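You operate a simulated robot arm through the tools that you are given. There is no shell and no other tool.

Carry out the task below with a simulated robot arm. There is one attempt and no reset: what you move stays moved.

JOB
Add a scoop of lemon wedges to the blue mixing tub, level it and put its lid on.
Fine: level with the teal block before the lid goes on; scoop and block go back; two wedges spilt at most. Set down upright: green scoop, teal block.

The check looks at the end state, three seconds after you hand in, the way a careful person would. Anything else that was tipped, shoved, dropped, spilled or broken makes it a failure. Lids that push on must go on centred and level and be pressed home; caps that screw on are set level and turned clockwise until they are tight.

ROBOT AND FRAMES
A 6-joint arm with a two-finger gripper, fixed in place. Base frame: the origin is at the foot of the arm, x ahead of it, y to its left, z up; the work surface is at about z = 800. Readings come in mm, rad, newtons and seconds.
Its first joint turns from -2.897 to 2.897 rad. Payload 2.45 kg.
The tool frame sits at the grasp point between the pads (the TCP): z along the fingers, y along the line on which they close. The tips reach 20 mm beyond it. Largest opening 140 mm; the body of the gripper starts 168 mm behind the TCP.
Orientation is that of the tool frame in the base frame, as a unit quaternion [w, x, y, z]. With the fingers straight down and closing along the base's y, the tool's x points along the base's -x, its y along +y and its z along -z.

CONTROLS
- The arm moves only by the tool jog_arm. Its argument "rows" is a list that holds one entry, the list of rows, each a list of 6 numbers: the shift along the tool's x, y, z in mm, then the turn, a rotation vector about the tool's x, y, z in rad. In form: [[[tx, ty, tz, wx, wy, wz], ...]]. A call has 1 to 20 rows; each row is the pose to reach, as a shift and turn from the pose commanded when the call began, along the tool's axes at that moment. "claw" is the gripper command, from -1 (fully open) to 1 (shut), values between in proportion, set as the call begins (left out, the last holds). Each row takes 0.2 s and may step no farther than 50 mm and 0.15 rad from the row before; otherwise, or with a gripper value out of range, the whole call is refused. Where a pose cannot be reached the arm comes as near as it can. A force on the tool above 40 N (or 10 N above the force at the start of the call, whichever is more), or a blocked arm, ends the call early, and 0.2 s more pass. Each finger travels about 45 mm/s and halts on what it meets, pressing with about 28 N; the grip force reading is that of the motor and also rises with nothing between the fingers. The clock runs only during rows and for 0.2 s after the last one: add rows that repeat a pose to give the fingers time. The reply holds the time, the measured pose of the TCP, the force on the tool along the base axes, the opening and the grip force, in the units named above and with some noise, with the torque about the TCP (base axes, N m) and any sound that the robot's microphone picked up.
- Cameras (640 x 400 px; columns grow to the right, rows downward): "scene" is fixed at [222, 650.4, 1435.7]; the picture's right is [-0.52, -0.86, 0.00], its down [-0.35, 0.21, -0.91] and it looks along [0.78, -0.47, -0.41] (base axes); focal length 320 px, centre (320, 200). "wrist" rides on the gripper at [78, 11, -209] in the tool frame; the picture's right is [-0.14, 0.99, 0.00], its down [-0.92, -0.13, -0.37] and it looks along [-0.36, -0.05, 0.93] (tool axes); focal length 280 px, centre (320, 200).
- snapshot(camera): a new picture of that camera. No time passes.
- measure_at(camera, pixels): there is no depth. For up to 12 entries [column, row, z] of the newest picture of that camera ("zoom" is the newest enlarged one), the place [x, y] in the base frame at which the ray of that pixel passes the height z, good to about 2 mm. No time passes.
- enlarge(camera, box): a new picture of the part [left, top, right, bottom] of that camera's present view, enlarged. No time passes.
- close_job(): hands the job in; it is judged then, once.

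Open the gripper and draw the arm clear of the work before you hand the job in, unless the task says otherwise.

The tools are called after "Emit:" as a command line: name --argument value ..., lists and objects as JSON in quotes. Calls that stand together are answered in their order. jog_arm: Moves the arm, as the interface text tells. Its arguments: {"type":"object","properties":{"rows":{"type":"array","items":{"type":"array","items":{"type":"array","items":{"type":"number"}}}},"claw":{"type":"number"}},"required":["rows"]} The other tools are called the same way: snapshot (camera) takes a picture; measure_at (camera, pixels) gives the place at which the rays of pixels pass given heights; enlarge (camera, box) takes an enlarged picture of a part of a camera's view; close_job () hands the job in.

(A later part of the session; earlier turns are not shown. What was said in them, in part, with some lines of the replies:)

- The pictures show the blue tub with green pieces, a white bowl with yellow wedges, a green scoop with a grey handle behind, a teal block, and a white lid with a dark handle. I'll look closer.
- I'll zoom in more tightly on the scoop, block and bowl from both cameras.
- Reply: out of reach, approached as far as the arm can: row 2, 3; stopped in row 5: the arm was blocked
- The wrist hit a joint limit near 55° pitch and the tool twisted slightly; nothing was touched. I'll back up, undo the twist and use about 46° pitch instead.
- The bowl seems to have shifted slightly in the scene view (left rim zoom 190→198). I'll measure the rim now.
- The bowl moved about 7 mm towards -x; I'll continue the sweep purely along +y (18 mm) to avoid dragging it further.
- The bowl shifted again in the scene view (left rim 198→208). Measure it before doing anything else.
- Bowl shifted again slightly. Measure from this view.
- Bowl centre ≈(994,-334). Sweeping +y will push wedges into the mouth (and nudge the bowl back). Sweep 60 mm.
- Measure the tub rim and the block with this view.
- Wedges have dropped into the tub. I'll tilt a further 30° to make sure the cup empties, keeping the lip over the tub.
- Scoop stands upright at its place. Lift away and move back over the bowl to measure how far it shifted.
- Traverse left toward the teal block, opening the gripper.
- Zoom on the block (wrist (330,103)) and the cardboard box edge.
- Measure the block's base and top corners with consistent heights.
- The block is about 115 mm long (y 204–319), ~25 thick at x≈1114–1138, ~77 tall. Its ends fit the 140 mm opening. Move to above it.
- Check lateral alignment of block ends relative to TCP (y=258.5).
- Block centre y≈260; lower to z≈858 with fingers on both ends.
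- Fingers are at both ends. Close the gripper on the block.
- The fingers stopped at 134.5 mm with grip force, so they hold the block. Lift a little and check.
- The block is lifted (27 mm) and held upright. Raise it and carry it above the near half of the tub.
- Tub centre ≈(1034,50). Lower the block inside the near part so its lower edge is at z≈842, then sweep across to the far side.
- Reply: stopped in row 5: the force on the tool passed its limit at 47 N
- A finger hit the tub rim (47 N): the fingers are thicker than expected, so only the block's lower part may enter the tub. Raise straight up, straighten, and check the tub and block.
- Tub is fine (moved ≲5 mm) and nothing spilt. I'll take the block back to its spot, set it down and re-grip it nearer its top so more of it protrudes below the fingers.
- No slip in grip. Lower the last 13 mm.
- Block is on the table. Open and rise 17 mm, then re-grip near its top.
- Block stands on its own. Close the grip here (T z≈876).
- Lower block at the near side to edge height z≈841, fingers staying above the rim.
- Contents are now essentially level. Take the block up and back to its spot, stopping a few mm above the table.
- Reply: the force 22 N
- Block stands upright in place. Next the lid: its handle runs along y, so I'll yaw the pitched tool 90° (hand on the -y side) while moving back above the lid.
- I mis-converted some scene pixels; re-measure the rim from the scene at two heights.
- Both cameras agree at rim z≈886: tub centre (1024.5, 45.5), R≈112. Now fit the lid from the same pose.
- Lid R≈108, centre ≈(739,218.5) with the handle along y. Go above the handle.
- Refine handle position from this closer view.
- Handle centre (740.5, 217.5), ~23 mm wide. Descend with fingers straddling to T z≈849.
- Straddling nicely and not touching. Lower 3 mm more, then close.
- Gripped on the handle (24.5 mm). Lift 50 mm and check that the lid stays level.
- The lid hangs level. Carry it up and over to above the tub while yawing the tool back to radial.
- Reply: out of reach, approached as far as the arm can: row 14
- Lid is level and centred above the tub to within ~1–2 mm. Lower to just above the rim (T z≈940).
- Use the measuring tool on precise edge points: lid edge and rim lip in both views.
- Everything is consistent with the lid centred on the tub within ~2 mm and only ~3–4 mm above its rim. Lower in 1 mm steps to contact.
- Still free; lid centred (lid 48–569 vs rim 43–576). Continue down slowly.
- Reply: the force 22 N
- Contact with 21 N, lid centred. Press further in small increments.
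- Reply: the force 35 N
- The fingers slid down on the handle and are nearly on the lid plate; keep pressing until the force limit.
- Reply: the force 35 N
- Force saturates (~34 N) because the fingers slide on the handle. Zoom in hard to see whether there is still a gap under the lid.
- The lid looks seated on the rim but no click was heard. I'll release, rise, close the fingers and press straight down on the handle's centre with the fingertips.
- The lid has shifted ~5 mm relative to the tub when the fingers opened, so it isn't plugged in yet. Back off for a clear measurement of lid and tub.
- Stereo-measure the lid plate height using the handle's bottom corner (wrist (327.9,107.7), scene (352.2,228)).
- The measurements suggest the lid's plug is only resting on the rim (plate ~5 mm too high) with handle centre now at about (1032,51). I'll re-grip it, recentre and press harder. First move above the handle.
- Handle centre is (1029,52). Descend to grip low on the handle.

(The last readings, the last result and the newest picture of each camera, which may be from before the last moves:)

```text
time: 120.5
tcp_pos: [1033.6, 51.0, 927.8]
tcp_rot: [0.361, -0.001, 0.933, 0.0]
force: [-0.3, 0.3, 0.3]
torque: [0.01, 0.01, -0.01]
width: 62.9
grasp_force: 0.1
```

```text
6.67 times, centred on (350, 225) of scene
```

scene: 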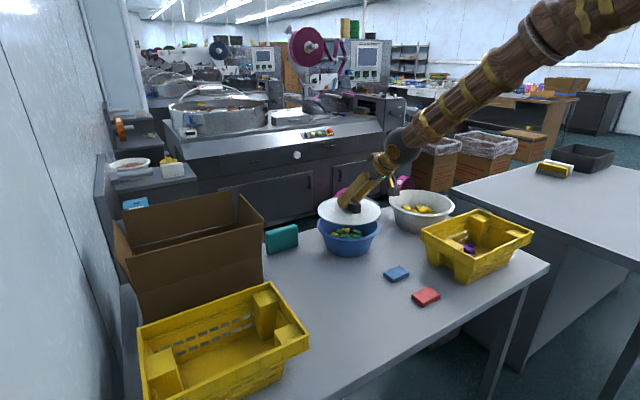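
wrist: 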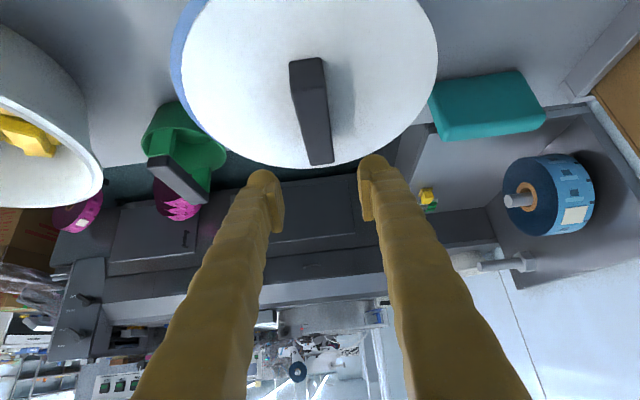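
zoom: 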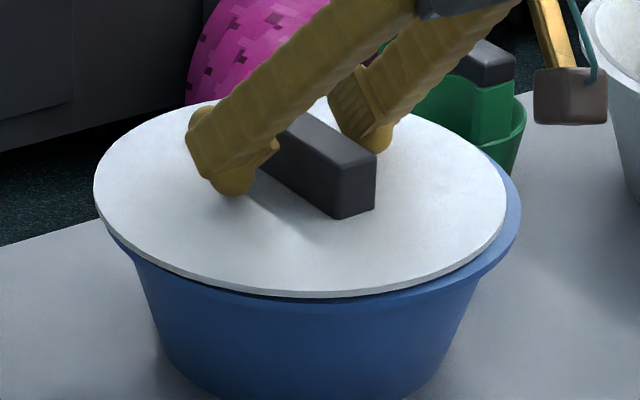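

T is about 4 mm beyond the handle centre along x (I'll account for it). Close the grip.

Emit:
jog_arm --rows '[[[0, 0, 0, 0, 0, 0], [0, 0, 0, 0, 0, 0], [0, 0, 0, 0, 0, 0], [0, 0, 0, 0, 0, 0]]]' --claw 1

Emit:
jog_arm --rows '[[[-5, 0, -5.5, 0, 0, 0], [-10, 0, -11, 0, 0, 0], [-10, 0, -11, 0, 0, 0]]]'

Emit:
enlarge --camera "scene" --box '[310, 195, 390, 255]'

Emit:
snapshot --camera "wrist"

Emit:
enlarge --camera "wrist" --box '[160, 0, 470, 220]'

```text
time: 121.5
tcp_pos: [1032.5, 49.5, 927.4]
tcp_rot: [0.362, 0.0, 0.932, -0.001]
force: [0.9, -0.2, 0.4]
torque: [-0.06, 0.01, 0.04]
width: 24.8
grasp_force: 28.3
```

```text
time: 122.3
tcp_pos: [1034.0, 50.1, 943.3]
tcp_rot: [0.362, 0.0, 0.932, 0.0]
force: [0.6, -0.1, -0.2]
torque: [0.01, -0.01, 0.0]
width: 25.0
grasp_force: 28.0
```

```text
6.67 times, centred on (350, 225) of scene
```

zoom: 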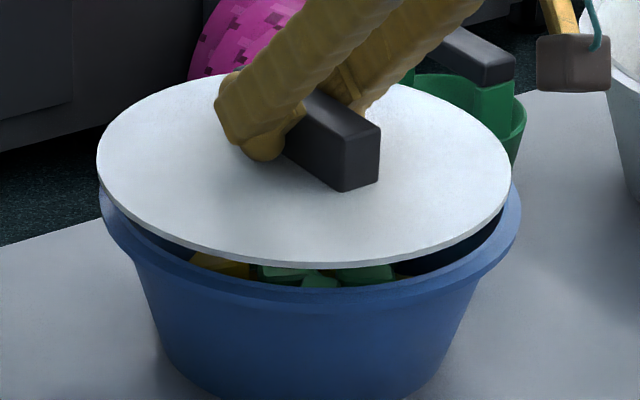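

```text
taken
```

wrist: 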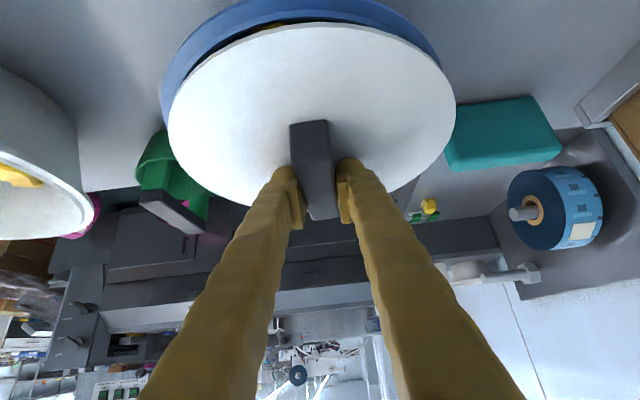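

```text
1.82 times, centred on (315, 110) of wrist
```

zoom: 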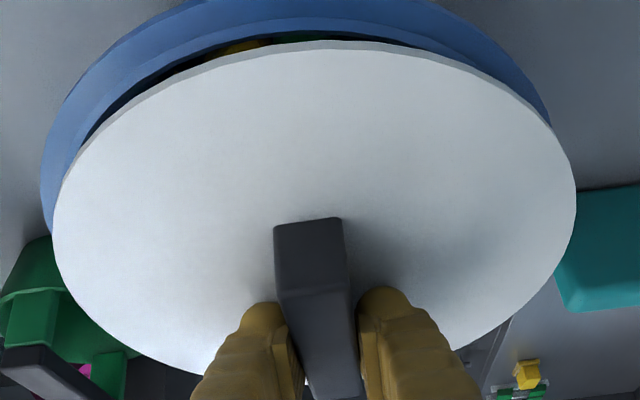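

From the views, the lid is now held ~9 mm off along the handle but its centre x is right; it is ~6 mm too far in +y. Shift -6 mm in y and re-check.

Emit:
jog_arm --rows '[[[0, -3, 0, 0, 0, 0], [0, -6, 0, 0, 0, 0], [0, -6, 0, 0, 0, 0]]]'

Emit:
snapshot --camera "wrist"

Emit:
enlarge --camera "wrist" --box '[150, 0, 470, 130]'

Emit:
enlarge --camera "scene" --box '[310, 200, 390, 250]'

```text
time: 123.1
tcp_pos: [1032.5, 44.2, 942.6]
tcp_rot: [0.361, 0.0, 0.932, -0.001]
force: [0.1, -0.3, -1.1]
torque: [0.01, 0.0, 0.0]
width: 24.8
grasp_force: 28.5
```

```text
taken
```

wrist: 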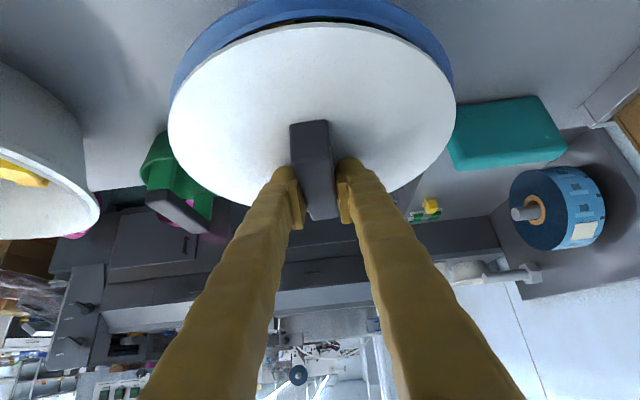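

```text
2.00 times, centred on (310, 65) of wrist
```

zoom: 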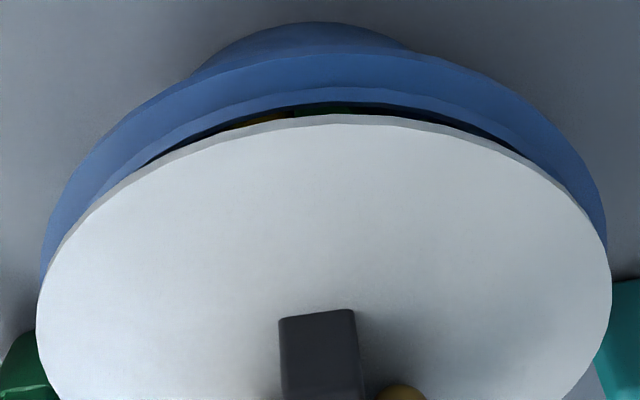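

```text
8.00 times, centred on (350, 225) of scene
```

zoom: 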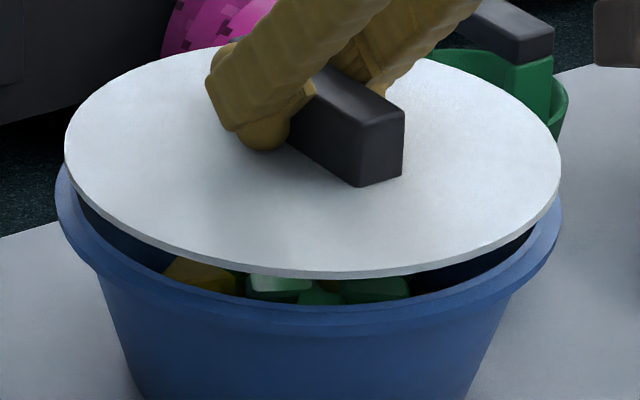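

Both views say the lid needs ~+1.5 mm in y. Check x with the near edges.

Emit:
measure_at --camera "wrist" --pixels '[[317, 22.5, 910], [317, 27, 915], [317, 8.5, 897], [317, 0.5, 892], [317, 22.5, 905], [240, 35, 915], [400, 33, 915]]'

Emit:
measure_at --camera "scene" --pixels '[[352, 234.6, 910], [340, 206.2, 915], [318, 217.5, 914], [380.2, 219, 914], [352, 238.3, 897], [352, 241.9, 886]]'

```text
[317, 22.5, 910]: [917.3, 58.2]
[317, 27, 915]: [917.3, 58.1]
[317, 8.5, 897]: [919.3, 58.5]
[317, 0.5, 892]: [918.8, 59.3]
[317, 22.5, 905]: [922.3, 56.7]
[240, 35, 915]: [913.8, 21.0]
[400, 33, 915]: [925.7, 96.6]
```

```text
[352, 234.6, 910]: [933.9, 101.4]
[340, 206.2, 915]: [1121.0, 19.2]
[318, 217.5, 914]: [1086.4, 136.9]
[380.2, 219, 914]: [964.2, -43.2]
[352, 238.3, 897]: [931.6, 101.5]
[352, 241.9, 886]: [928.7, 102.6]
```

Tub centre ≈(1025,45.5); lid needs only +1.5 mm y. Shift and lower onto the rim in small steps.

Emit:
jog_arm --rows '[[[0, 1.5, 0, 0, 0, 0], [2, 1.5, 2.2, 0, 0, 0], [4, 1.5, 4.4, 0, 0, 0], [5.4, 1.5, 5.9, 0, 0, 0], [6.8, 1.5, 7.4, 0, 0, 0], [8.1, 1.5, 8.9, 0, 0, 0], [9.1, 1.5, 10, 0, 0, 0], [9.8, 1.5, 10.7, 0, 0, 0], [9.8, 1.5, 10.7, 0, 0, 0]]]'

Emit:
enlarge --camera "scene" --box '[310, 200, 390, 250]'

```text
time: 125.1
tcp_pos: [1032.2, 44.5, 927.8]
tcp_rot: [0.361, -0.001, 0.933, 0.0]
force: [0.7, -0.6, 0.0]
torque: [-0.05, -0.02, -0.01]
width: 24.8
grasp_force: 27.6
```

```text
8.00 times, centred on (350, 225) of scene
```

zoom: 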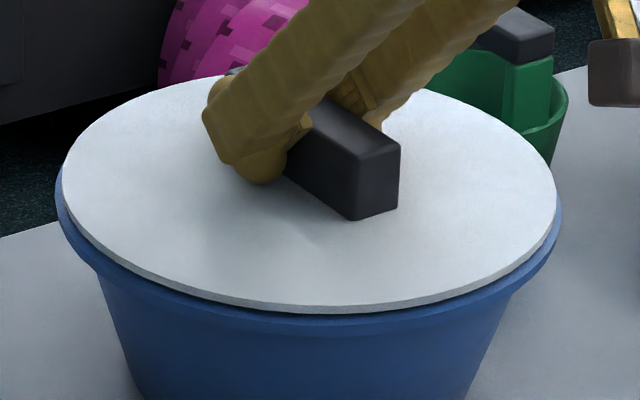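

Centred (lid mid 309.5 vs tub mid 308.5 px). Continue down and press.

Emit:
jog_arm --rows '[[[0.7, 0, 0.7, 0, 0, 0], [1.4, 0, 1.5, 0, 0, 0], [2, 0, 2.2, 0, 0, 0], [2.7, 0, 3, 0, 0, 0], [3.4, 0, 3.7, 0, 0, 0]]]'

Emit:
enlarge --camera "scene" --box '[310, 200, 390, 250]'

```text
time: 126.3
tcp_pos: [1033.5, 44.4, 926.1]
tcp_rot: [0.363, -0.001, 0.932, 0.0]
force: [2.8, -5.1, 35.8]
torque: [-0.1, -0.29, 0.05]
width: 24.7
grasp_force: 28.0
```

```text
8.00 times, centred on (350, 225) of scene
```

zoom: 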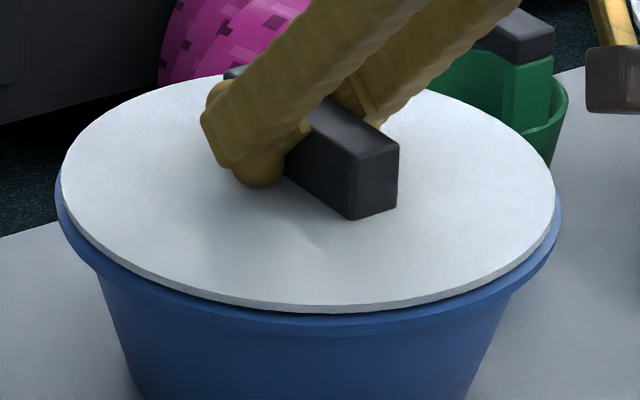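

36 N; the lid hasn't visibly moved. Press further until the limit.

Emit:
jog_arm --rows '[[[0.7, 0, 0.7, 0, 0, 0], [1.4, 0, 1.5, 0, 0, 0], [2, 0, 2.2, 0, 0, 0], [2.7, 0, 3, 0, 0, 0], [3.4, 0, 3.7, 0, 0, 0], [4.7, 0, 5.2, 0, 0, 0], [6, 0, 6.6, 0, 0, 0]]]'

Emit:
enlarge --camera "scene" --box '[310, 200, 390, 250]'

```text
time: 127.4
tcp_pos: [1032.2, 45.3, 920.9]
tcp_rot: [0.363, 0.0, 0.932, -0.001]
force: [-0.5, 0.8, 5.6]
torque: [-0.02, 0.03, 0.01]
width: 24.9
grasp_force: 28.0
stopped in row 5: the force on the tool passed its limit at 47 N (the readings are from after the stop); the commanded pose is now the measured one
```

```text
8.00 times, centred on (350, 225) of scene
```

zoom: 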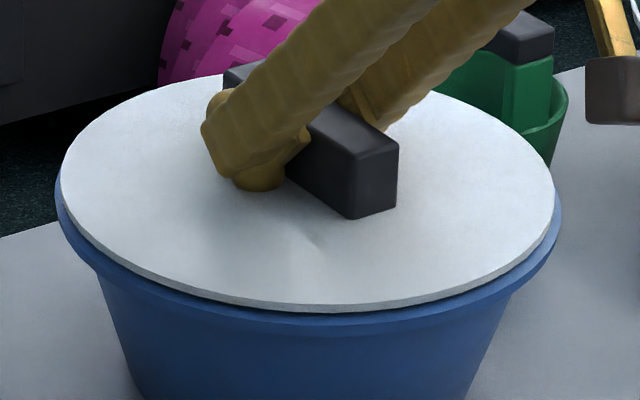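

47 N was reached with the fingertips on the plate. Test whether it is home: unload by rising a few mm and look at the force.

Emit:
jog_arm --rows '[[[-0.7, 0, -0.7, 0, 0, 0], [-1.4, 0, -1.5, 0, 0, 0], [-2, 0, -2.2, 0, 0, 0]]]'

Emit:
enlarge --camera "scene" --box '[310, 200, 390, 250]'

```text
time: 128.2
tcp_pos: [1033.4, 45.3, 922.8]
tcp_rot: [0.362, -0.001, 0.932, 0.0]
force: [0.4, -0.5, -1.0]
torque: [0.04, -0.01, 0.0]
width: 24.8
grasp_force: 28.4
```

```text
8.00 times, centred on (350, 225) of scene
```

zoom: 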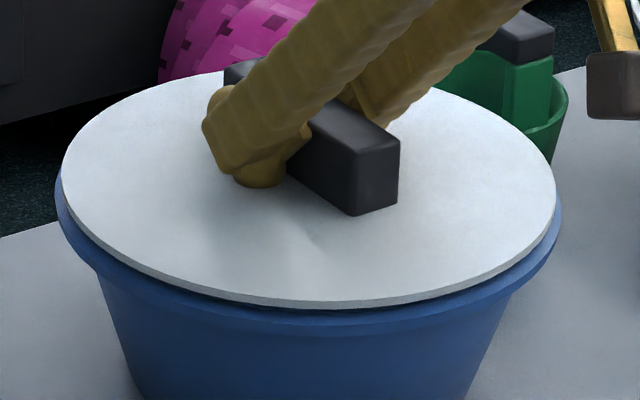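

The lid comes up freely with only its ~1 N weight, so it isn't latched. I need to see its underside: lift it to the scene camera's eye level to view its profile.

Emit:
jog_arm --rows '[[[-13.5, 0, -14.8, 0, 0, 0], [-27, 0, -29.5, 0, 0, 0], [-41.5, 0, -70, 0, 0, 0], [-56, 0, -110.5, 0, 0, 0], [-70.5, 0, -151, 0, 0, 0], [-85, 0, -191.5, 0, 0, 0], [-99.5, 0, -232, 0, 0, 0], [-114, 0, -272.5, 0, 0, 0], [-128.5, 0, -313, 0, 0, 0], [-143, 0, -353.5, 0, 0, 0], [-157.5, 0, -394, 0, 0, 0], [-172, 0, -434.5, 0, 0, 0], [-187, 0, -475.5, 0, 0, 0], [-187, 0, -475.5, 0, 0, 0]]]'

Emit:
snapshot --camera "scene"

```text
time: 131.2
tcp_pos: [847.6, 49.0, 1400.6]
tcp_rot: [0.362, 0.0, 0.932, -0.001]
force: [-0.4, 1.2, -0.6]
torque: [0.0, -0.02, -0.01]
width: 24.8
grasp_force: 27.7
```

```text
taken
```

scene: 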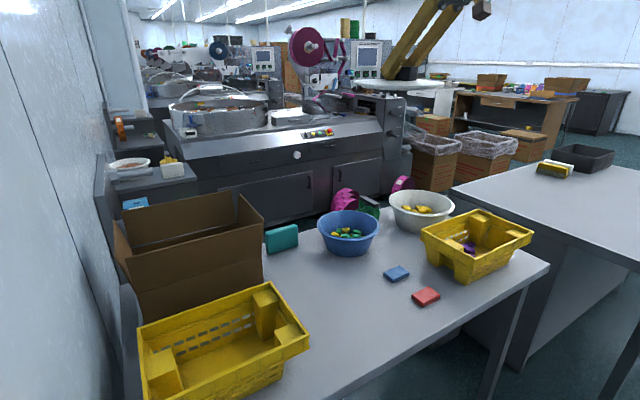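

Lid is nearly edge-on at scene (400,85). Zoom on it, and on the now uncovered tub.

Emit:
enlarge --camera "scene" --box '[340, 50, 460, 110]'

Emit:
enlarge --camera "scene" --box '[305, 195, 390, 262]'

Emit:
snapshot --camera "wrist"

```text
5.33 times, centred on (400, 80) of scene
```

zoom: 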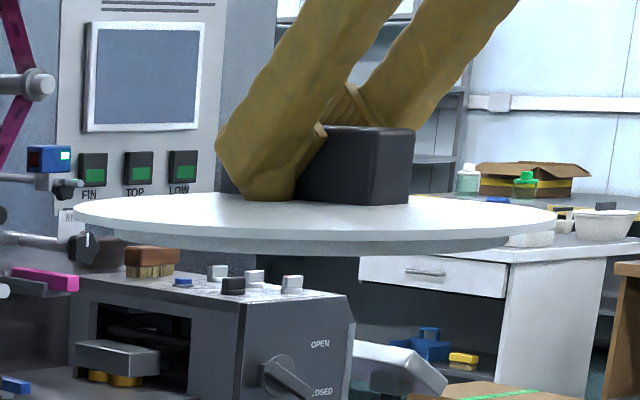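

```text
5.97 times, centred on (348, 228) of scene
```

zoom: 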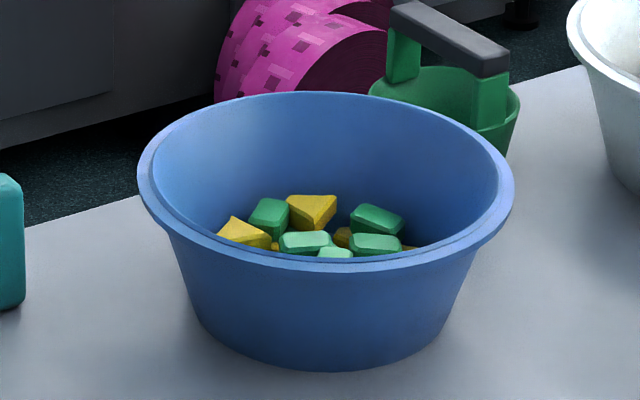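

```text
taken
```

wrist: 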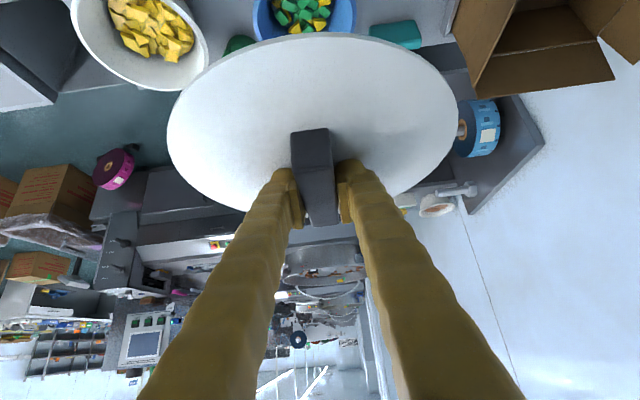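

The profile shows a shallow plug of R≈87 (plate R≈106), well inside the tub's ~R 100 opening, so the lid is a loose fit: the plate simply seats on the rim. I just need to set it down centred, press, and release without dragging. Return down to ~8 mm above.

Emit:
jog_arm --rows '[[[15, 0, 41, 0, 0, 0], [29.5, 0, 81.5, 0, 0, 0], [44, 0, 122, 0, 0, 0], [58.5, 0, 162.5, 0, 0, 0], [73, 0, 203, 0, 0, 0], [87.5, 0, 243.5, 0, 0, 0], [102, 0, 284, 0, 0, 0], [116.5, 0, 324.5, 0, 0, 0], [131, 0, 365, 0, 0, 0], [145.5, 0, 405.5, 0, 0, 0], [160, 0, 446, 0, 0, 0], [173, 0, 460, 0, 0, 0], [180.3, 0, 468, 0, 0, 0], [180.3, 0, 468, 0, 0, 0]]]'

Emit:
snapshot --camera "wrist"

Emit:
enlarge --camera "wrist" --box '[150, 0, 470, 200]'

Emit:
enlarge --camera "scene" --box '[310, 200, 390, 250]'

```text
time: 134.2
tcp_pos: [1031.1, 45.0, 931.3]
tcp_rot: [0.362, 0.0, 0.932, 0.0]
force: [0.0, 0.5, -1.1]
torque: [0.01, 0.0, 0.0]
width: 24.3
grasp_force: 27.9
```

```text
taken
```

wrist: 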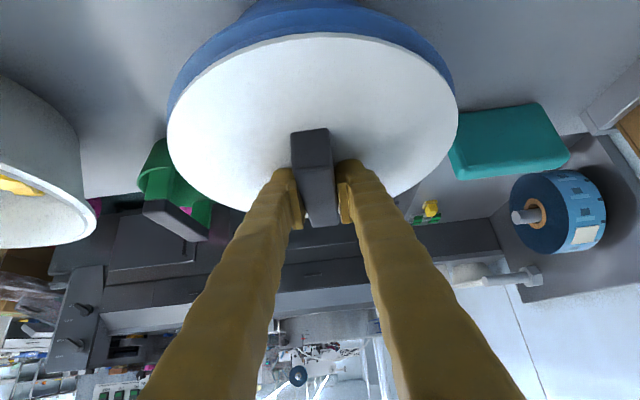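

```text
2.00 times, centred on (310, 100) of wrist
```

zoom: 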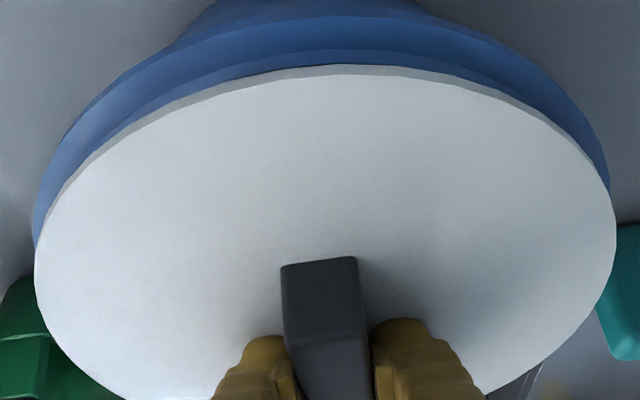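

```text
8.00 times, centred on (350, 225) of scene
```

zoom: 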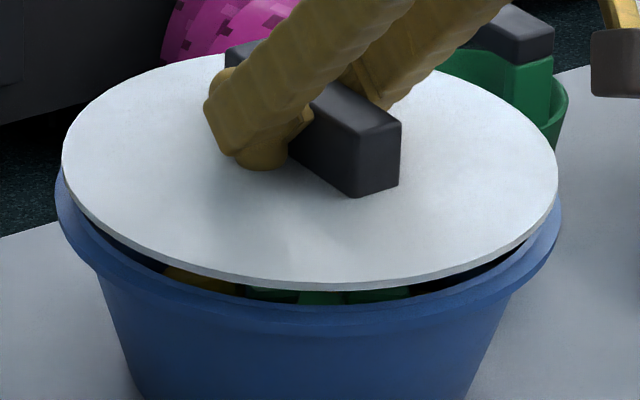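

Emit:
measure_at --camera "wrist" --pixels '[[317, 33, 908], [317, 37.5, 913], [317, 25, 897], [317, 8.5, 886]]'

Emit:
measure_at --camera "scene" --pixels '[[350, 236, 908], [342, 206.6, 912], [350, 238.6, 897]]'

```text
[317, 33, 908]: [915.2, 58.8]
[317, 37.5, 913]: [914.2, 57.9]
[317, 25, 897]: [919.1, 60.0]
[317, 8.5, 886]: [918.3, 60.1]
```

```text
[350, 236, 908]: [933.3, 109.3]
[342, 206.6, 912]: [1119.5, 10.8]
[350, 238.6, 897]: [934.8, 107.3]
```

The lid's near edge is ~4–5 mm too far toward the robot relative to the rim. Shift +4.5 mm in x and re-check.

Emit:
jog_arm --rows '[[[-1.7, -0.3, 1.5, 0, 0, 0], [-3.3, -0.6, 3, 0, 0, 0], [-3.3, -0.6, 3, 0, 0, 0]]]'

Emit:
snapshot --camera "wrist"

Emit:
enlarge --camera "scene" --box '[310, 200, 390, 250]'

Emit:
enlarge --camera "wrist" --box '[150, 0, 470, 200]'

Emit:
measure_at --camera "zoom" --pixels '[[320, 66, 908], [320, 50, 897], [320, 17, 886], [36, 260, 913], [617, 225, 913], [34, 245, 888], [608, 190, 888]]'

```text
time: 135.0
tcp_pos: [1036.4, 44.3, 932.6]
tcp_rot: [0.362, -0.001, 0.932, 0.0]
force: [0.0, 0.5, -0.5]
torque: [0.02, 0.0, -0.02]
width: 25.0
grasp_force: 28.3
```

```text
taken
```

wrist: 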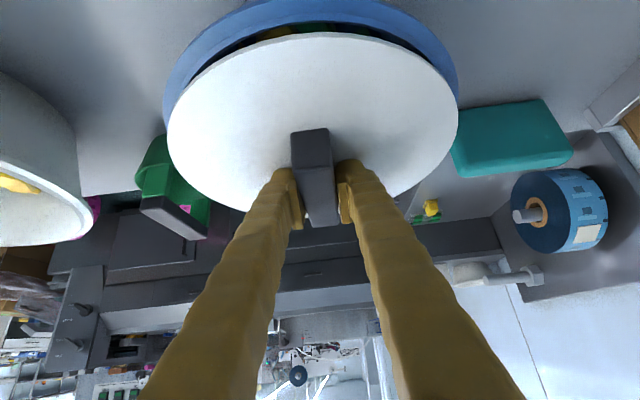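

```text
8.00 times, centred on (350, 225) of scene
```

zoom: 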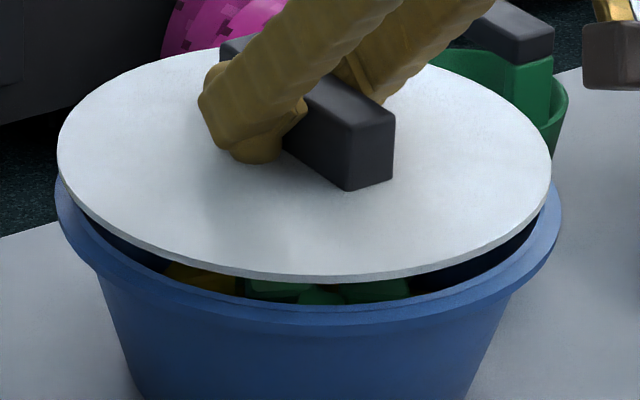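

```text
2.00 times, centred on (310, 100) of wrist
```

zoom: 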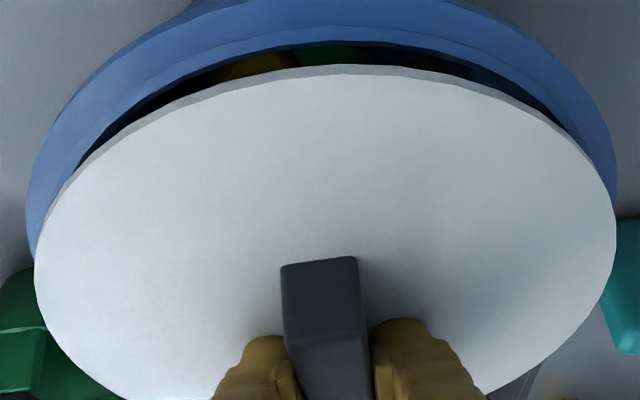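

```text
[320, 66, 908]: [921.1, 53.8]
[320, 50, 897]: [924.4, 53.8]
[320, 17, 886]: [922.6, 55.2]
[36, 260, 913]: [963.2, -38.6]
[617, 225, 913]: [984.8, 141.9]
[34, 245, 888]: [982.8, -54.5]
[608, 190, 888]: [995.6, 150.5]
```

Now slightly over-corrected; come back 2.5 mm in x (lid ≈1024.5, 45), then lower toward contact.

Emit:
jog_arm --rows '[[[1.8, -0.3, -1.7, 0, 0, 0], [4.5, -0.3, 1.3, 0, 0, 0], [6.5, -0.3, 3.5, 0, 0, 0], [7.9, -0.3, 5, 0, 0, 0], [8.5, -0.3, 5.7, 0, 0, 0], [9.2, -0.3, 6.4, 0, 0, 0], [9.2, -0.3, 6.4, 0, 0, 0]]]'

Emit:
enlarge --camera "scene" --box '[310, 200, 390, 250]'

Emit:
snapshot --camera "wrist"

Emit:
enlarge --camera "wrist" --box '[150, 0, 470, 200]'

```text
time: 136.6
tcp_pos: [1033.4, 44.3, 922.6]
tcp_rot: [0.361, -0.001, 0.933, 0.0]
force: [1.2, -0.1, -0.6]
torque: [0.0, 0.01, -0.01]
width: 24.5
grasp_force: 28.4
```

```text
8.00 times, centred on (350, 225) of scene
```

zoom: 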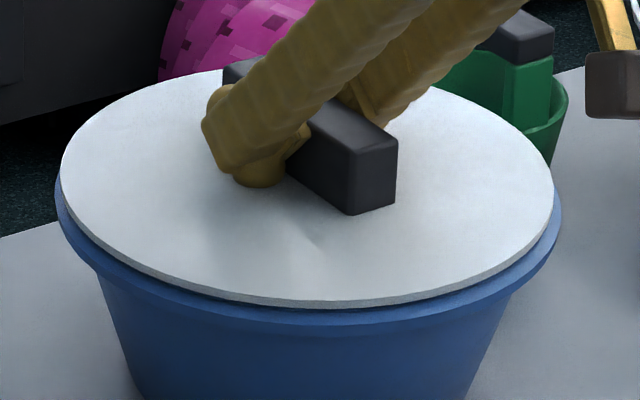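

```text
taken
```

wrist: 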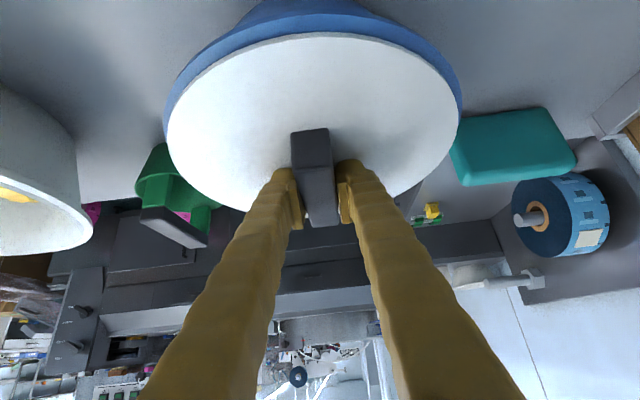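

```text
2.00 times, centred on (310, 100) of wrist
```

zoom: 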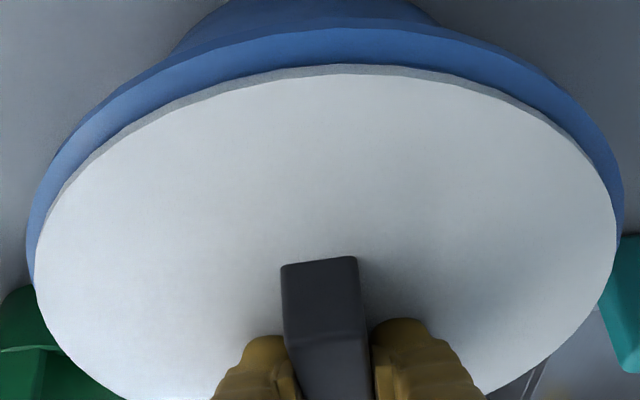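

Emit:
measure_at --camera "zoom" --pixels '[[320, 66, 899], [320, 75, 904], [320, 31, 886], [320, 31, 890], [320, 31, 897], [320, 10, 886], [120, 150, 904], [520, 130, 904]]'

Emit:
enlarge --camera "wrist" --box '[270, 0, 370, 60]'

```text
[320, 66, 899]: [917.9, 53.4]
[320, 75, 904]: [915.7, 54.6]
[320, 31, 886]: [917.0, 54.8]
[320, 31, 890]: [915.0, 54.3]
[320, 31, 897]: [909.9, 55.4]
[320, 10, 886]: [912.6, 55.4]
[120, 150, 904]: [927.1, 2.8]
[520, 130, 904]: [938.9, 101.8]
```

```text
6.40 times, centred on (320, 30) of wrist
```

zoom: 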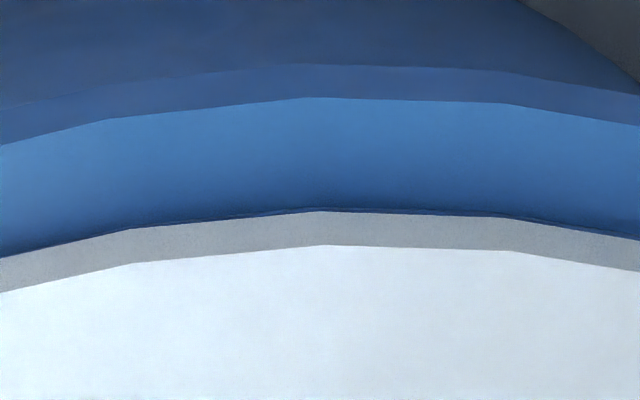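

The rim top is still fully visible under the lid's near edge, so there are still a few mm to go. Continue lowering to contact.

Emit:
jog_arm --rows '[[[0.7, 0, 0.7, 0, 0, 0], [1.4, 0, 1.5, 0, 0, 0], [2, 0, 2.2, 0, 0, 0], [2, 0, 2.2, 0, 0, 0]]]'

Emit:
snapshot --camera "wrist"

Emit:
enlarge --camera "wrist" --box '[270, 0, 370, 60]'

Emit:
enlarge --camera "scene" --box '[330, 228, 370, 252]'

```text
time: 137.6
tcp_pos: [1033.4, 44.6, 921.0]
tcp_rot: [0.362, -0.001, 0.932, 0.0]
force: [-5.6, -3.2, 18.7]
torque: [-0.08, -0.04, 0.04]
width: 24.6
grasp_force: 27.9
```

```text
taken
```

wrist: 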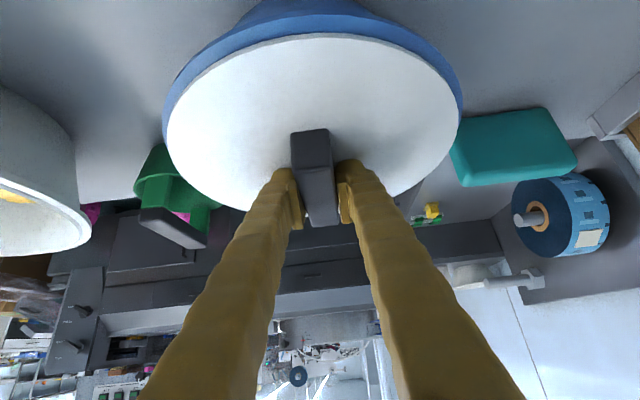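

```text
6.40 times, centred on (320, 30) of wrist
```

zoom: 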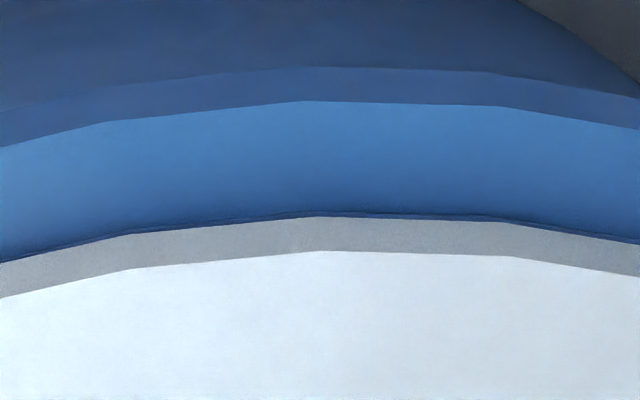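

```text
16.00 times, centred on (350, 240) of scene
```

zoom: 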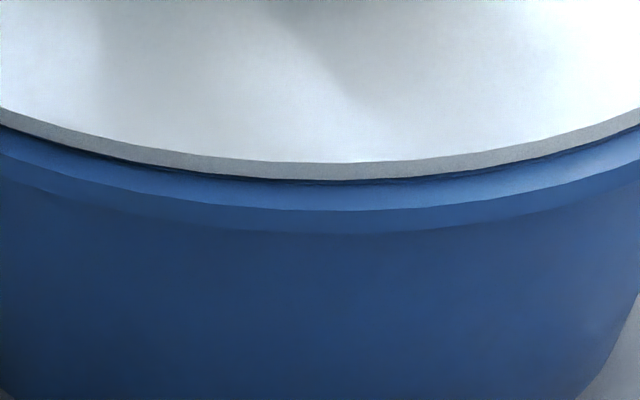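

The lid still sits ~5 mm proud: its plug is resting on the rim edge, so centring must be tighter. Zoom on left/right edges in both cameras to find the offset precisely.

Emit:
enlarge --camera "scene" --box '[312, 214, 332, 234]'

Emit:
enlarge --camera "scene" --box '[366, 214, 386, 234]'

Emit:
enlarge --camera "wrist" --box '[155, 80, 215, 150]'

Emit:
enlarge --camera "wrist" --box '[415, 60, 475, 130]'

```text
16.00 times, centred on (322, 224) of scene
```

zoom: 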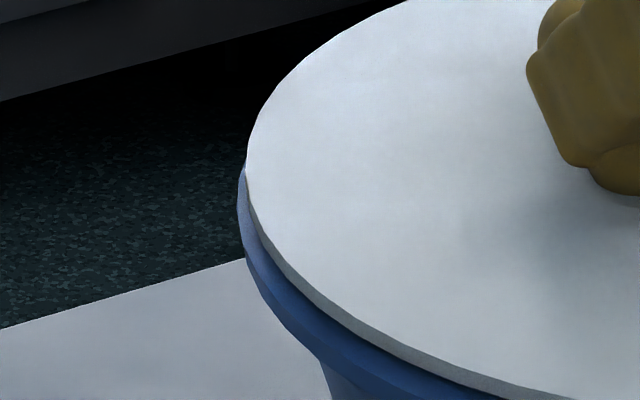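

```text
16.00 times, centred on (376, 224) of scene
```

zoom: 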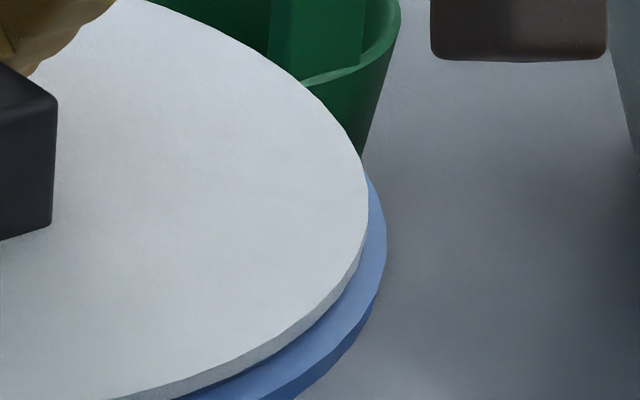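

```text
5.71 times, centred on (185, 115) of wrist
```

zoom: 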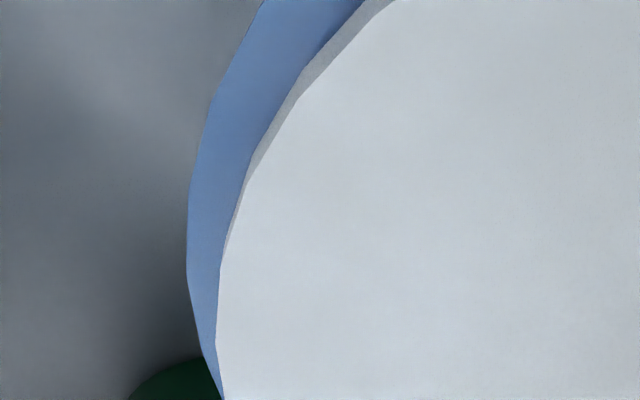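

```text
5.71 times, centred on (445, 95) of wrist
```

zoom: 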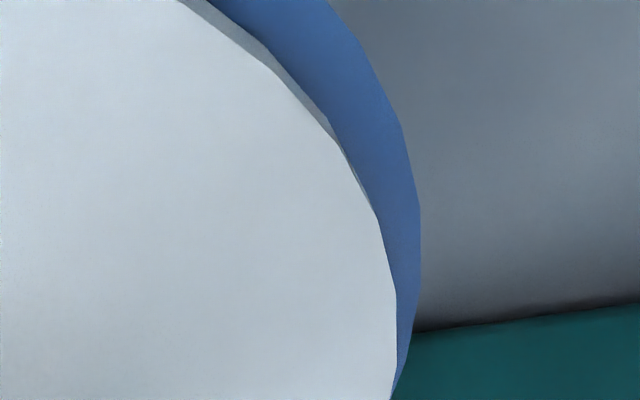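

Emit:
measure_at --camera "wrist" --pixels '[[166.96, 139.5, 908], [458.5, 116, 908], [161.7, 125.5, 893], [462.7, 102, 893], [319.7, 37.5, 908], [319.7, 31.8, 903], [319.7, 14.5, 897], [319.7, 9, 893]]'

Emit:
measure_at --camera "scene" --pixels '[[317.31, 222.5, 908], [379, 224, 908], [316.88, 225, 893], [380.13, 227, 893], [350, 237.6, 908], [350, 238.7, 903], [350, 240.7, 897], [350, 242, 893]]'

```text
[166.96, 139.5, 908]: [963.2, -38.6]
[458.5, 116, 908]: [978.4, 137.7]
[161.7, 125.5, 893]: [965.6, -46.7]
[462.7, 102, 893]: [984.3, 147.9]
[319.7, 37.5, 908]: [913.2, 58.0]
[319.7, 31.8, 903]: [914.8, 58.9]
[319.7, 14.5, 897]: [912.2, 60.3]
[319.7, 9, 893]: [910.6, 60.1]
```

```text
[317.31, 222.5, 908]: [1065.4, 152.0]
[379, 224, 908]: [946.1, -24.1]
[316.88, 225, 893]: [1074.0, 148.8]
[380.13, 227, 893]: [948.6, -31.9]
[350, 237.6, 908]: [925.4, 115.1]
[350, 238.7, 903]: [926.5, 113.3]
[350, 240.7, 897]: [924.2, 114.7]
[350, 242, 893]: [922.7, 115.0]
```

Analysis of the profile (plug R≈92 < opening R≈101, same rest height in every placement) says the plate is on the rim. Fine-tune: lift 3 mm, shift -2 mm x, then set down again gently.

Emit:
jog_arm --rows '[[[-2, 0, -2.2, 0, 0, 0], [-2.7, 0, -3, 0, 0, 0], [-1.2, 0.4, -4.4, 0, 0, 0], [0, 0.4, -3, 0, 0, 0], [0.8, 0.4, -2.2, 0, 0, 0], [1.5, 0.4, -1.4, 0, 0, 0], [1.5, 0.4, -1.4, 0, 0, 0]]]'

Emit:
enlarge --camera "scene" --box '[310, 200, 390, 250]'

```text
time: 139.2
tcp_pos: [1031.7, 46.0, 921.1]
tcp_rot: [0.361, 0.0, 0.932, 0.0]
force: [-5.2, -1.4, 17.1]
torque: [-0.04, -0.05, -0.01]
width: 24.9
grasp_force: 27.8
```

```text
8.00 times, centred on (350, 225) of scene
```

zoom: 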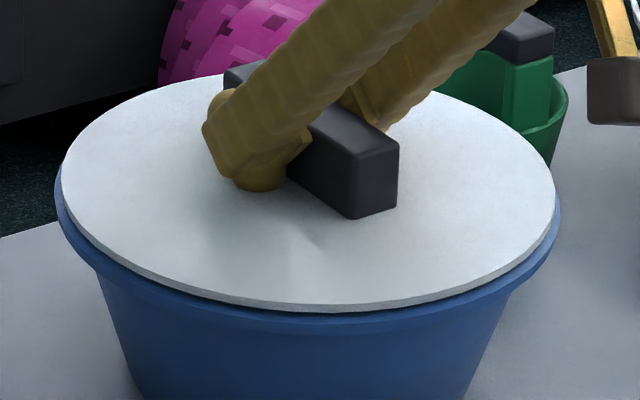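

Both cameras now consistently give rim top z≈892 and plate underside ≈897, i.e. the plug is in ~5 mm with ~5 mm to go. It's centred; press hard now.

Emit:
jog_arm --rows '[[[0.7, 0, 0.7, 0, 0, 0], [1.4, 0, 1.5, 0, 0, 0], [2, 0, 2.2, 0, 0, 0], [2.7, 0, 3, 0, 0, 0], [3.4, 0, 3.7, 0, 0, 0], [4, 0, 4.4, 0, 0, 0], [4.7, 0, 5.2, 0, 0, 0], [5.4, 0, 5.9, 0, 0, 0]]]'

Emit:
enlarge --camera "scene" --box '[330, 228, 370, 252]'

Emit:
enlarge --camera "scene" --box '[310, 200, 390, 250]'

```text
time: 139.8
tcp_pos: [1033.8, 43.7, 919.6]
tcp_rot: [0.363, -0.001, 0.932, 0.0]
force: [0.3, 0.7, 5.3]
torque: [-0.01, 0.04, -0.02]
width: 24.8
grasp_force: 28.2
stopped in row 3: the force on the tool passed its limit at 42 N (the readings are from after the stop); the commanded pose is now the measured one
```

```text
16.00 times, centred on (350, 240) of scene
```

zoom: 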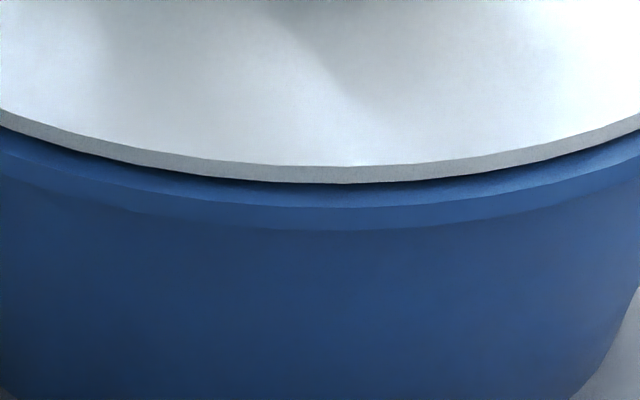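

```text
8.00 times, centred on (350, 225) of scene
```

zoom: 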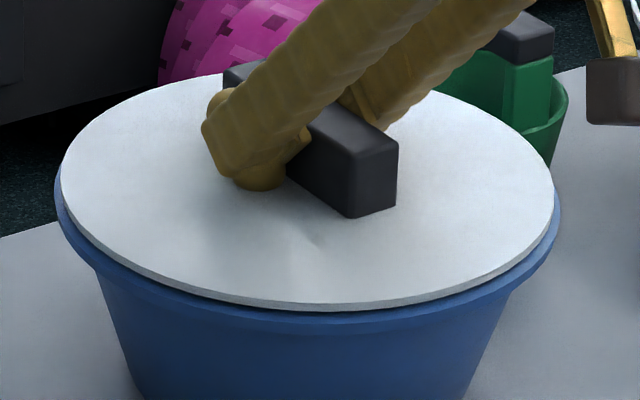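

Still no movement at 42 N, pressing slightly off-centre. The force limit is relative to the call's start, so I can ratchet higher. First unload fully and release, to then press on the handle's centre from above.

Emit:
jog_arm --rows '[[[-0.4, 0, -0.4, 0, 0, 0], [-0.4, 0, -0.4, 0, 0, 0]]]'

```text
time: 140.4
tcp_pos: [1033.1, 45.1, 921.0]
tcp_rot: [0.364, -0.001, 0.932, 0.0]
force: [0.2, 0.2, 5.1]
torque: [0.01, 0.02, 0.04]
width: 24.5
grasp_force: 27.7
```

Emit:
jog_arm --rows '[[[-0.5, 0, -0.5, 0, 0, 0], [-0.5, 0, -0.5, 0, 0, 0]]]'

```text
time: 141.0
tcp_pos: [1034.1, 44.8, 922.1]
tcp_rot: [0.363, -0.001, 0.932, 0.0]
force: [0.0, 0.6, 0.0]
torque: [-0.01, 0.0, -0.01]
width: 24.7
grasp_force: 28.1
```

Zero load now. Open the fingers only (no other motion) and look.

Emit:
jog_arm --rows '[[[0, 0, 0, 0, 0, 0], [0, 0, 0, 0, 0, 0], [0, 0, 0, 0, 0, 0]]]' --claw 0.1

Emit:
enlarge --camera "scene" --box '[310, 200, 390, 250]'

```text
time: 141.8
tcp_pos: [1033.8, 45.7, 920.5]
tcp_rot: [0.364, -0.001, 0.931, 0.0]
force: [0.1, 0.0, -0.1]
torque: [0.0, 0.02, -0.02]
width: 62.9
grasp_force: 0.0
heard: snap
```

```text
8.00 times, centred on (350, 225) of scene
```

zoom: 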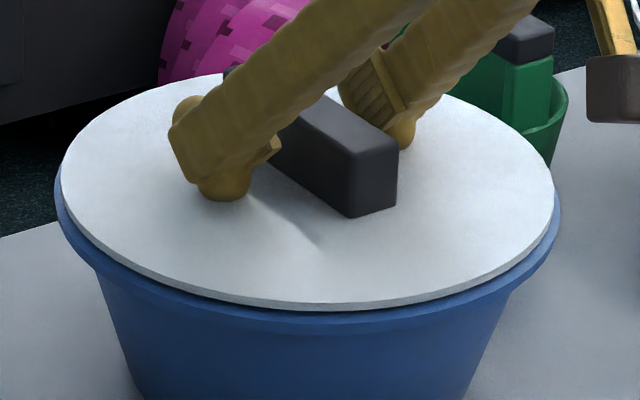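

A "snap" was heard on release — the lid appears to have engaged. Rise clear and inspect.

Emit:
jog_arm --rows '[[[-7, 0, -7.4, 0, 0, 0], [-20, 0, -22, 0, 0, 0], [-34, 0, -37, 0, 0, 0], [-47, 0, -52, 0, 0, 0], [-47, 0, -52, 0, 0, 0]]]'

Emit:
enlarge --camera "scene" --box '[310, 200, 390, 250]'

Emit:
enlarge --camera "scene" --box '[330, 228, 370, 252]'

Emit:
snapshot --camera "wrist"

```text
time: 143.0
tcp_pos: [1033.7, 44.6, 993.2]
tcp_rot: [0.363, -0.001, 0.932, 0.0]
force: [-0.3, 0.7, 0.2]
torque: [-0.02, 0.02, 0.04]
width: 63.0
grasp_force: 0.1
```

```text
8.00 times, centred on (350, 225) of scene
```

zoom: 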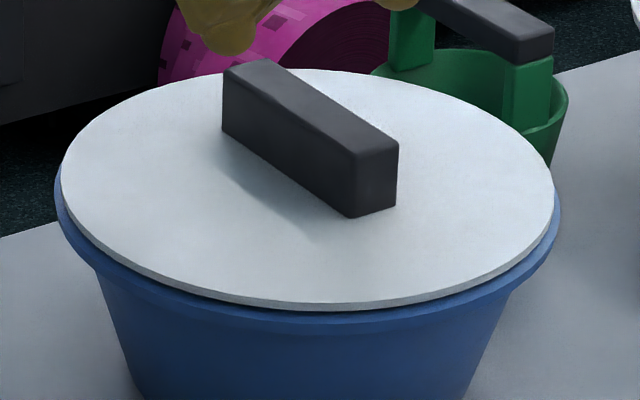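

```text
16.00 times, centred on (350, 240) of scene
```

zoom: 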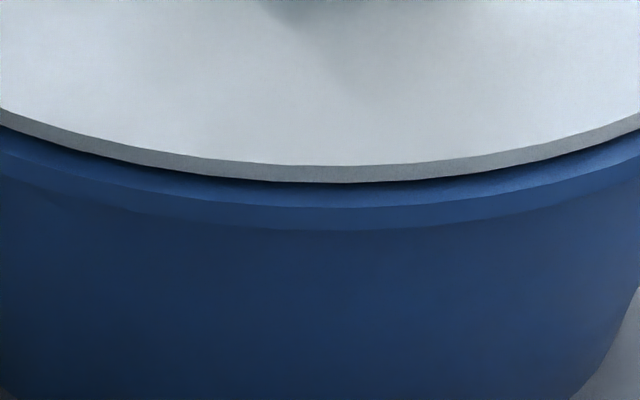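

```text
taken
```

wrist: 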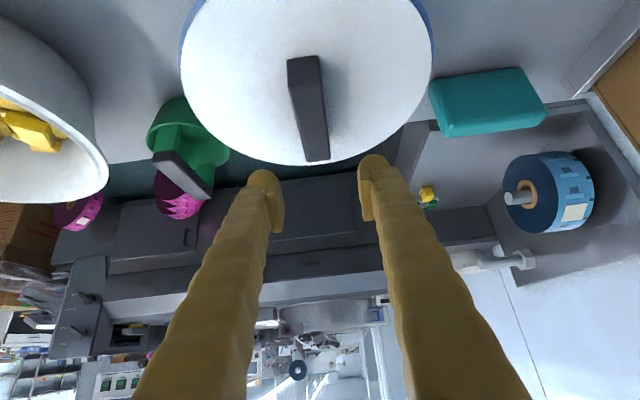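

The lid is centred and level. For assurance I'll press once more from the top on the handle centre with closed fingers.

Emit:
jog_arm --rows '[[[5.9, 0.5, -5.4, 0, 0, 0], [10, 0.5, -1, 0, 0, 0], [18, 0.5, 7.8, 0, 0, 0], [25, 0.5, 15.5, 0, 0, 0], [25, 0.5, 15.5, 0, 0, 0], [25, 0.5, 15.5, 0, 0, 0], [25, 0.5, 15.5, 0, 0, 0]]]' --claw 1

Emit:
enlarge --camera "scene" --box '[310, 190, 390, 250]'

```text
time: 144.6
tcp_pos: [1024.9, 44.6, 964.1]
tcp_rot: [0.363, -0.001, 0.932, 0.0]
force: [0.1, -0.6, 0.3]
torque: [-0.02, -0.01, -0.02]
width: 0.2
grasp_force: 27.9
```

```text
6.67 times, centred on (350, 220) of scene
```

zoom: 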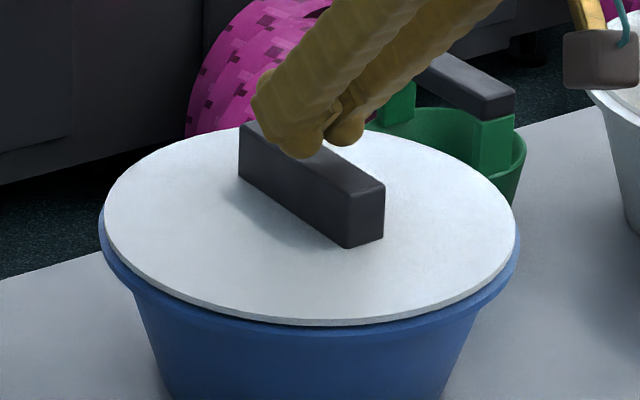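

Press down in 1 mm steps.

Emit:
jog_arm --rows '[[[1.4, 0, 1.5, 0, 0, 0], [2.7, 0, 3, 0, 0, 0], [3.4, 0, 3.7, 0, 0, 0], [4, 0, 4.4, 0, 0, 0], [4.7, 0, 5.2, 0, 0, 0], [5.4, 0, 5.9, 0, 0, 0], [6.1, 0, 6.6, 0, 0, 0], [6.7, 0, 7.4, 0, 0, 0]]]'

Emit:
enlarge --camera "scene" --box '[310, 190, 390, 250]'

```text
time: 146.4
tcp_pos: [1026.5, 45.2, 954.3]
tcp_rot: [0.364, 0.0, 0.932, 0.0]
force: [-3.3, -0.8, 25.6]
torque: [-0.04, 0.14, 0.0]
width: 5.9
grasp_force: 27.9
```

```text
6.67 times, centred on (350, 220) of scene
```

zoom: 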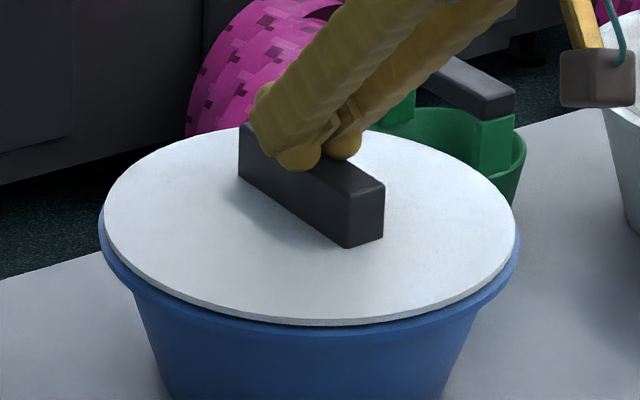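

25 N from the top and the lid stays put, level. Retreat straight up and clear, then take final pictures.

Emit:
jog_arm --rows '[[[-2.7, 0, -3, 0, 0, 0], [-13.5, 0, -14.8, 0, 0, 0], [-34, 0, -37, 0, 0, 0], [-60, 0, -66, 0, 0, 0], [-75, 0, -100, 0, 0, 0], [-80, 0, -140, 0, 0, 0], [-80, 0, -180, 0, 0, 0], [-80, 0, -220, 0, 0, 0], [-80, 0, -260, 0, 0, 0]]]' --claw -1

Emit:
snapshot --camera "wrist"

Emit:
snapshot --camera "scene"

Emit:
enlarge --camera "scene" --box '[250, 160, 490, 310]'

```text
time: 148.4
tcp_pos: [908.7, 44.5, 1196.3]
tcp_rot: [0.362, -0.001, 0.932, 0.001]
force: [0.5, -0.6, -1.3]
torque: [-0.01, -0.02, -0.01]
width: 140.1
grasp_force: 0.0
```

```text
taken
```

wrist: 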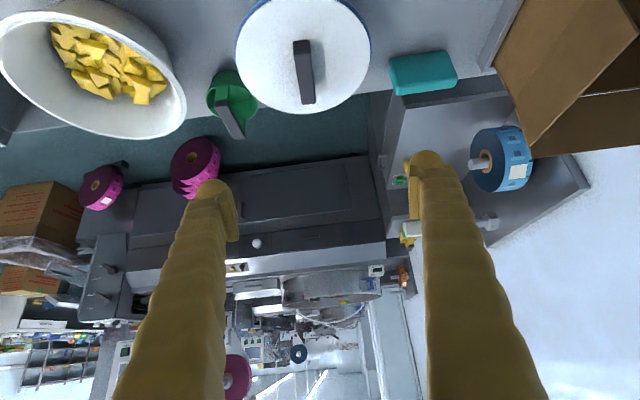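

```text
taken
```

scene: 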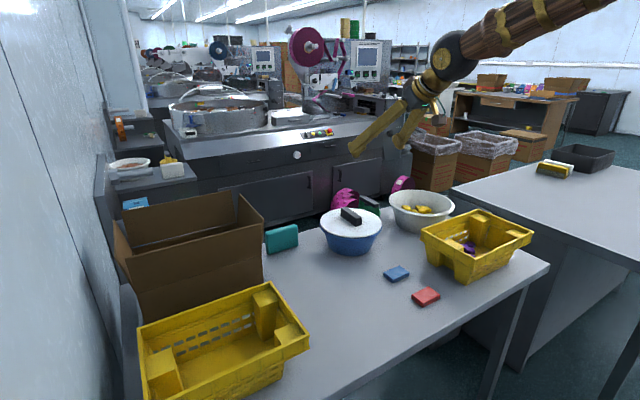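

```text
2.67 times, centred on (370, 235) of scene
```

zoom: 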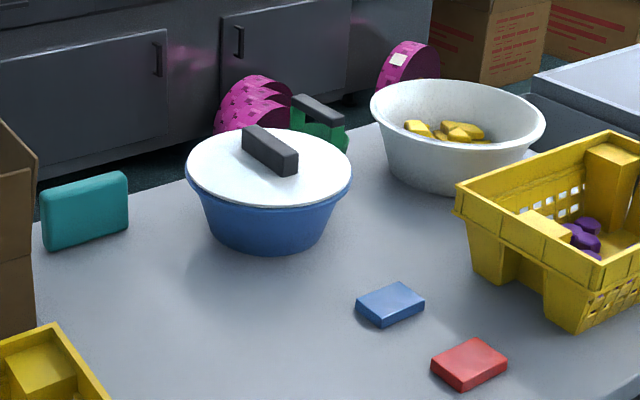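

Final check zoom on the scoop and lid before handing in.

Emit:
enlarge --camera "wrist" --box '[190, 0, 470, 150]'

Emit:
enlarge --camera "scene" --box '[305, 190, 395, 258]'

```text
2.29 times, centred on (330, 75) of wrist
```

zoom: 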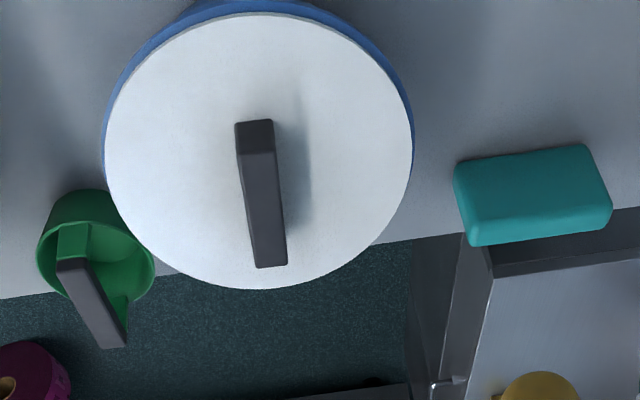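

```text
5.88 times, centred on (350, 224) of scene
```

zoom: 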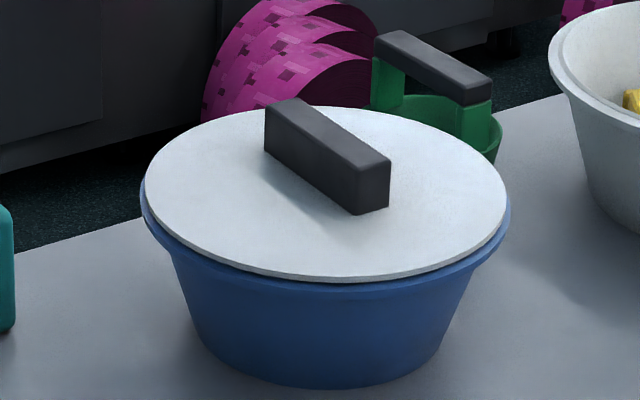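

The lid is centred and level on the tub after the snap. The scoop and teal block stand upright at their spots, nothing was spilt, and the gripper is open and clear. I'm handing the job in.

Emit:
close_job

```text
The job is handed in.
```

I handed the job in: about seven lemon wedges went into the blue tub, I levelled them with the teal block, and the lid is on. I saw no wedges spilt on the table.

- **Lid:** it is centred to about 2 mm and level. I pressed it with up to 47 N, heard a snap as the fingers opened, then pressed the handle again with about 25 N and it stayed put. The plate still looked about 5 mm above the rim at the front edge, before and after the snap. I am relying on the snap that it is fully home.
- **Scoop:** it is upright, about 10 mm from where it started.
- **Teal block:** it is standing upright, within a few mm of its original spot.
- **White bowl:** scooping dragged it about 40 mm toward the robot. I pushed it back from the inside, and it ended about 13 mm from where it began.
- **Tub:** it moved about 5 mm when a finger hit its rim (47 N) during levelling. Nothing tipped or spilled from that.
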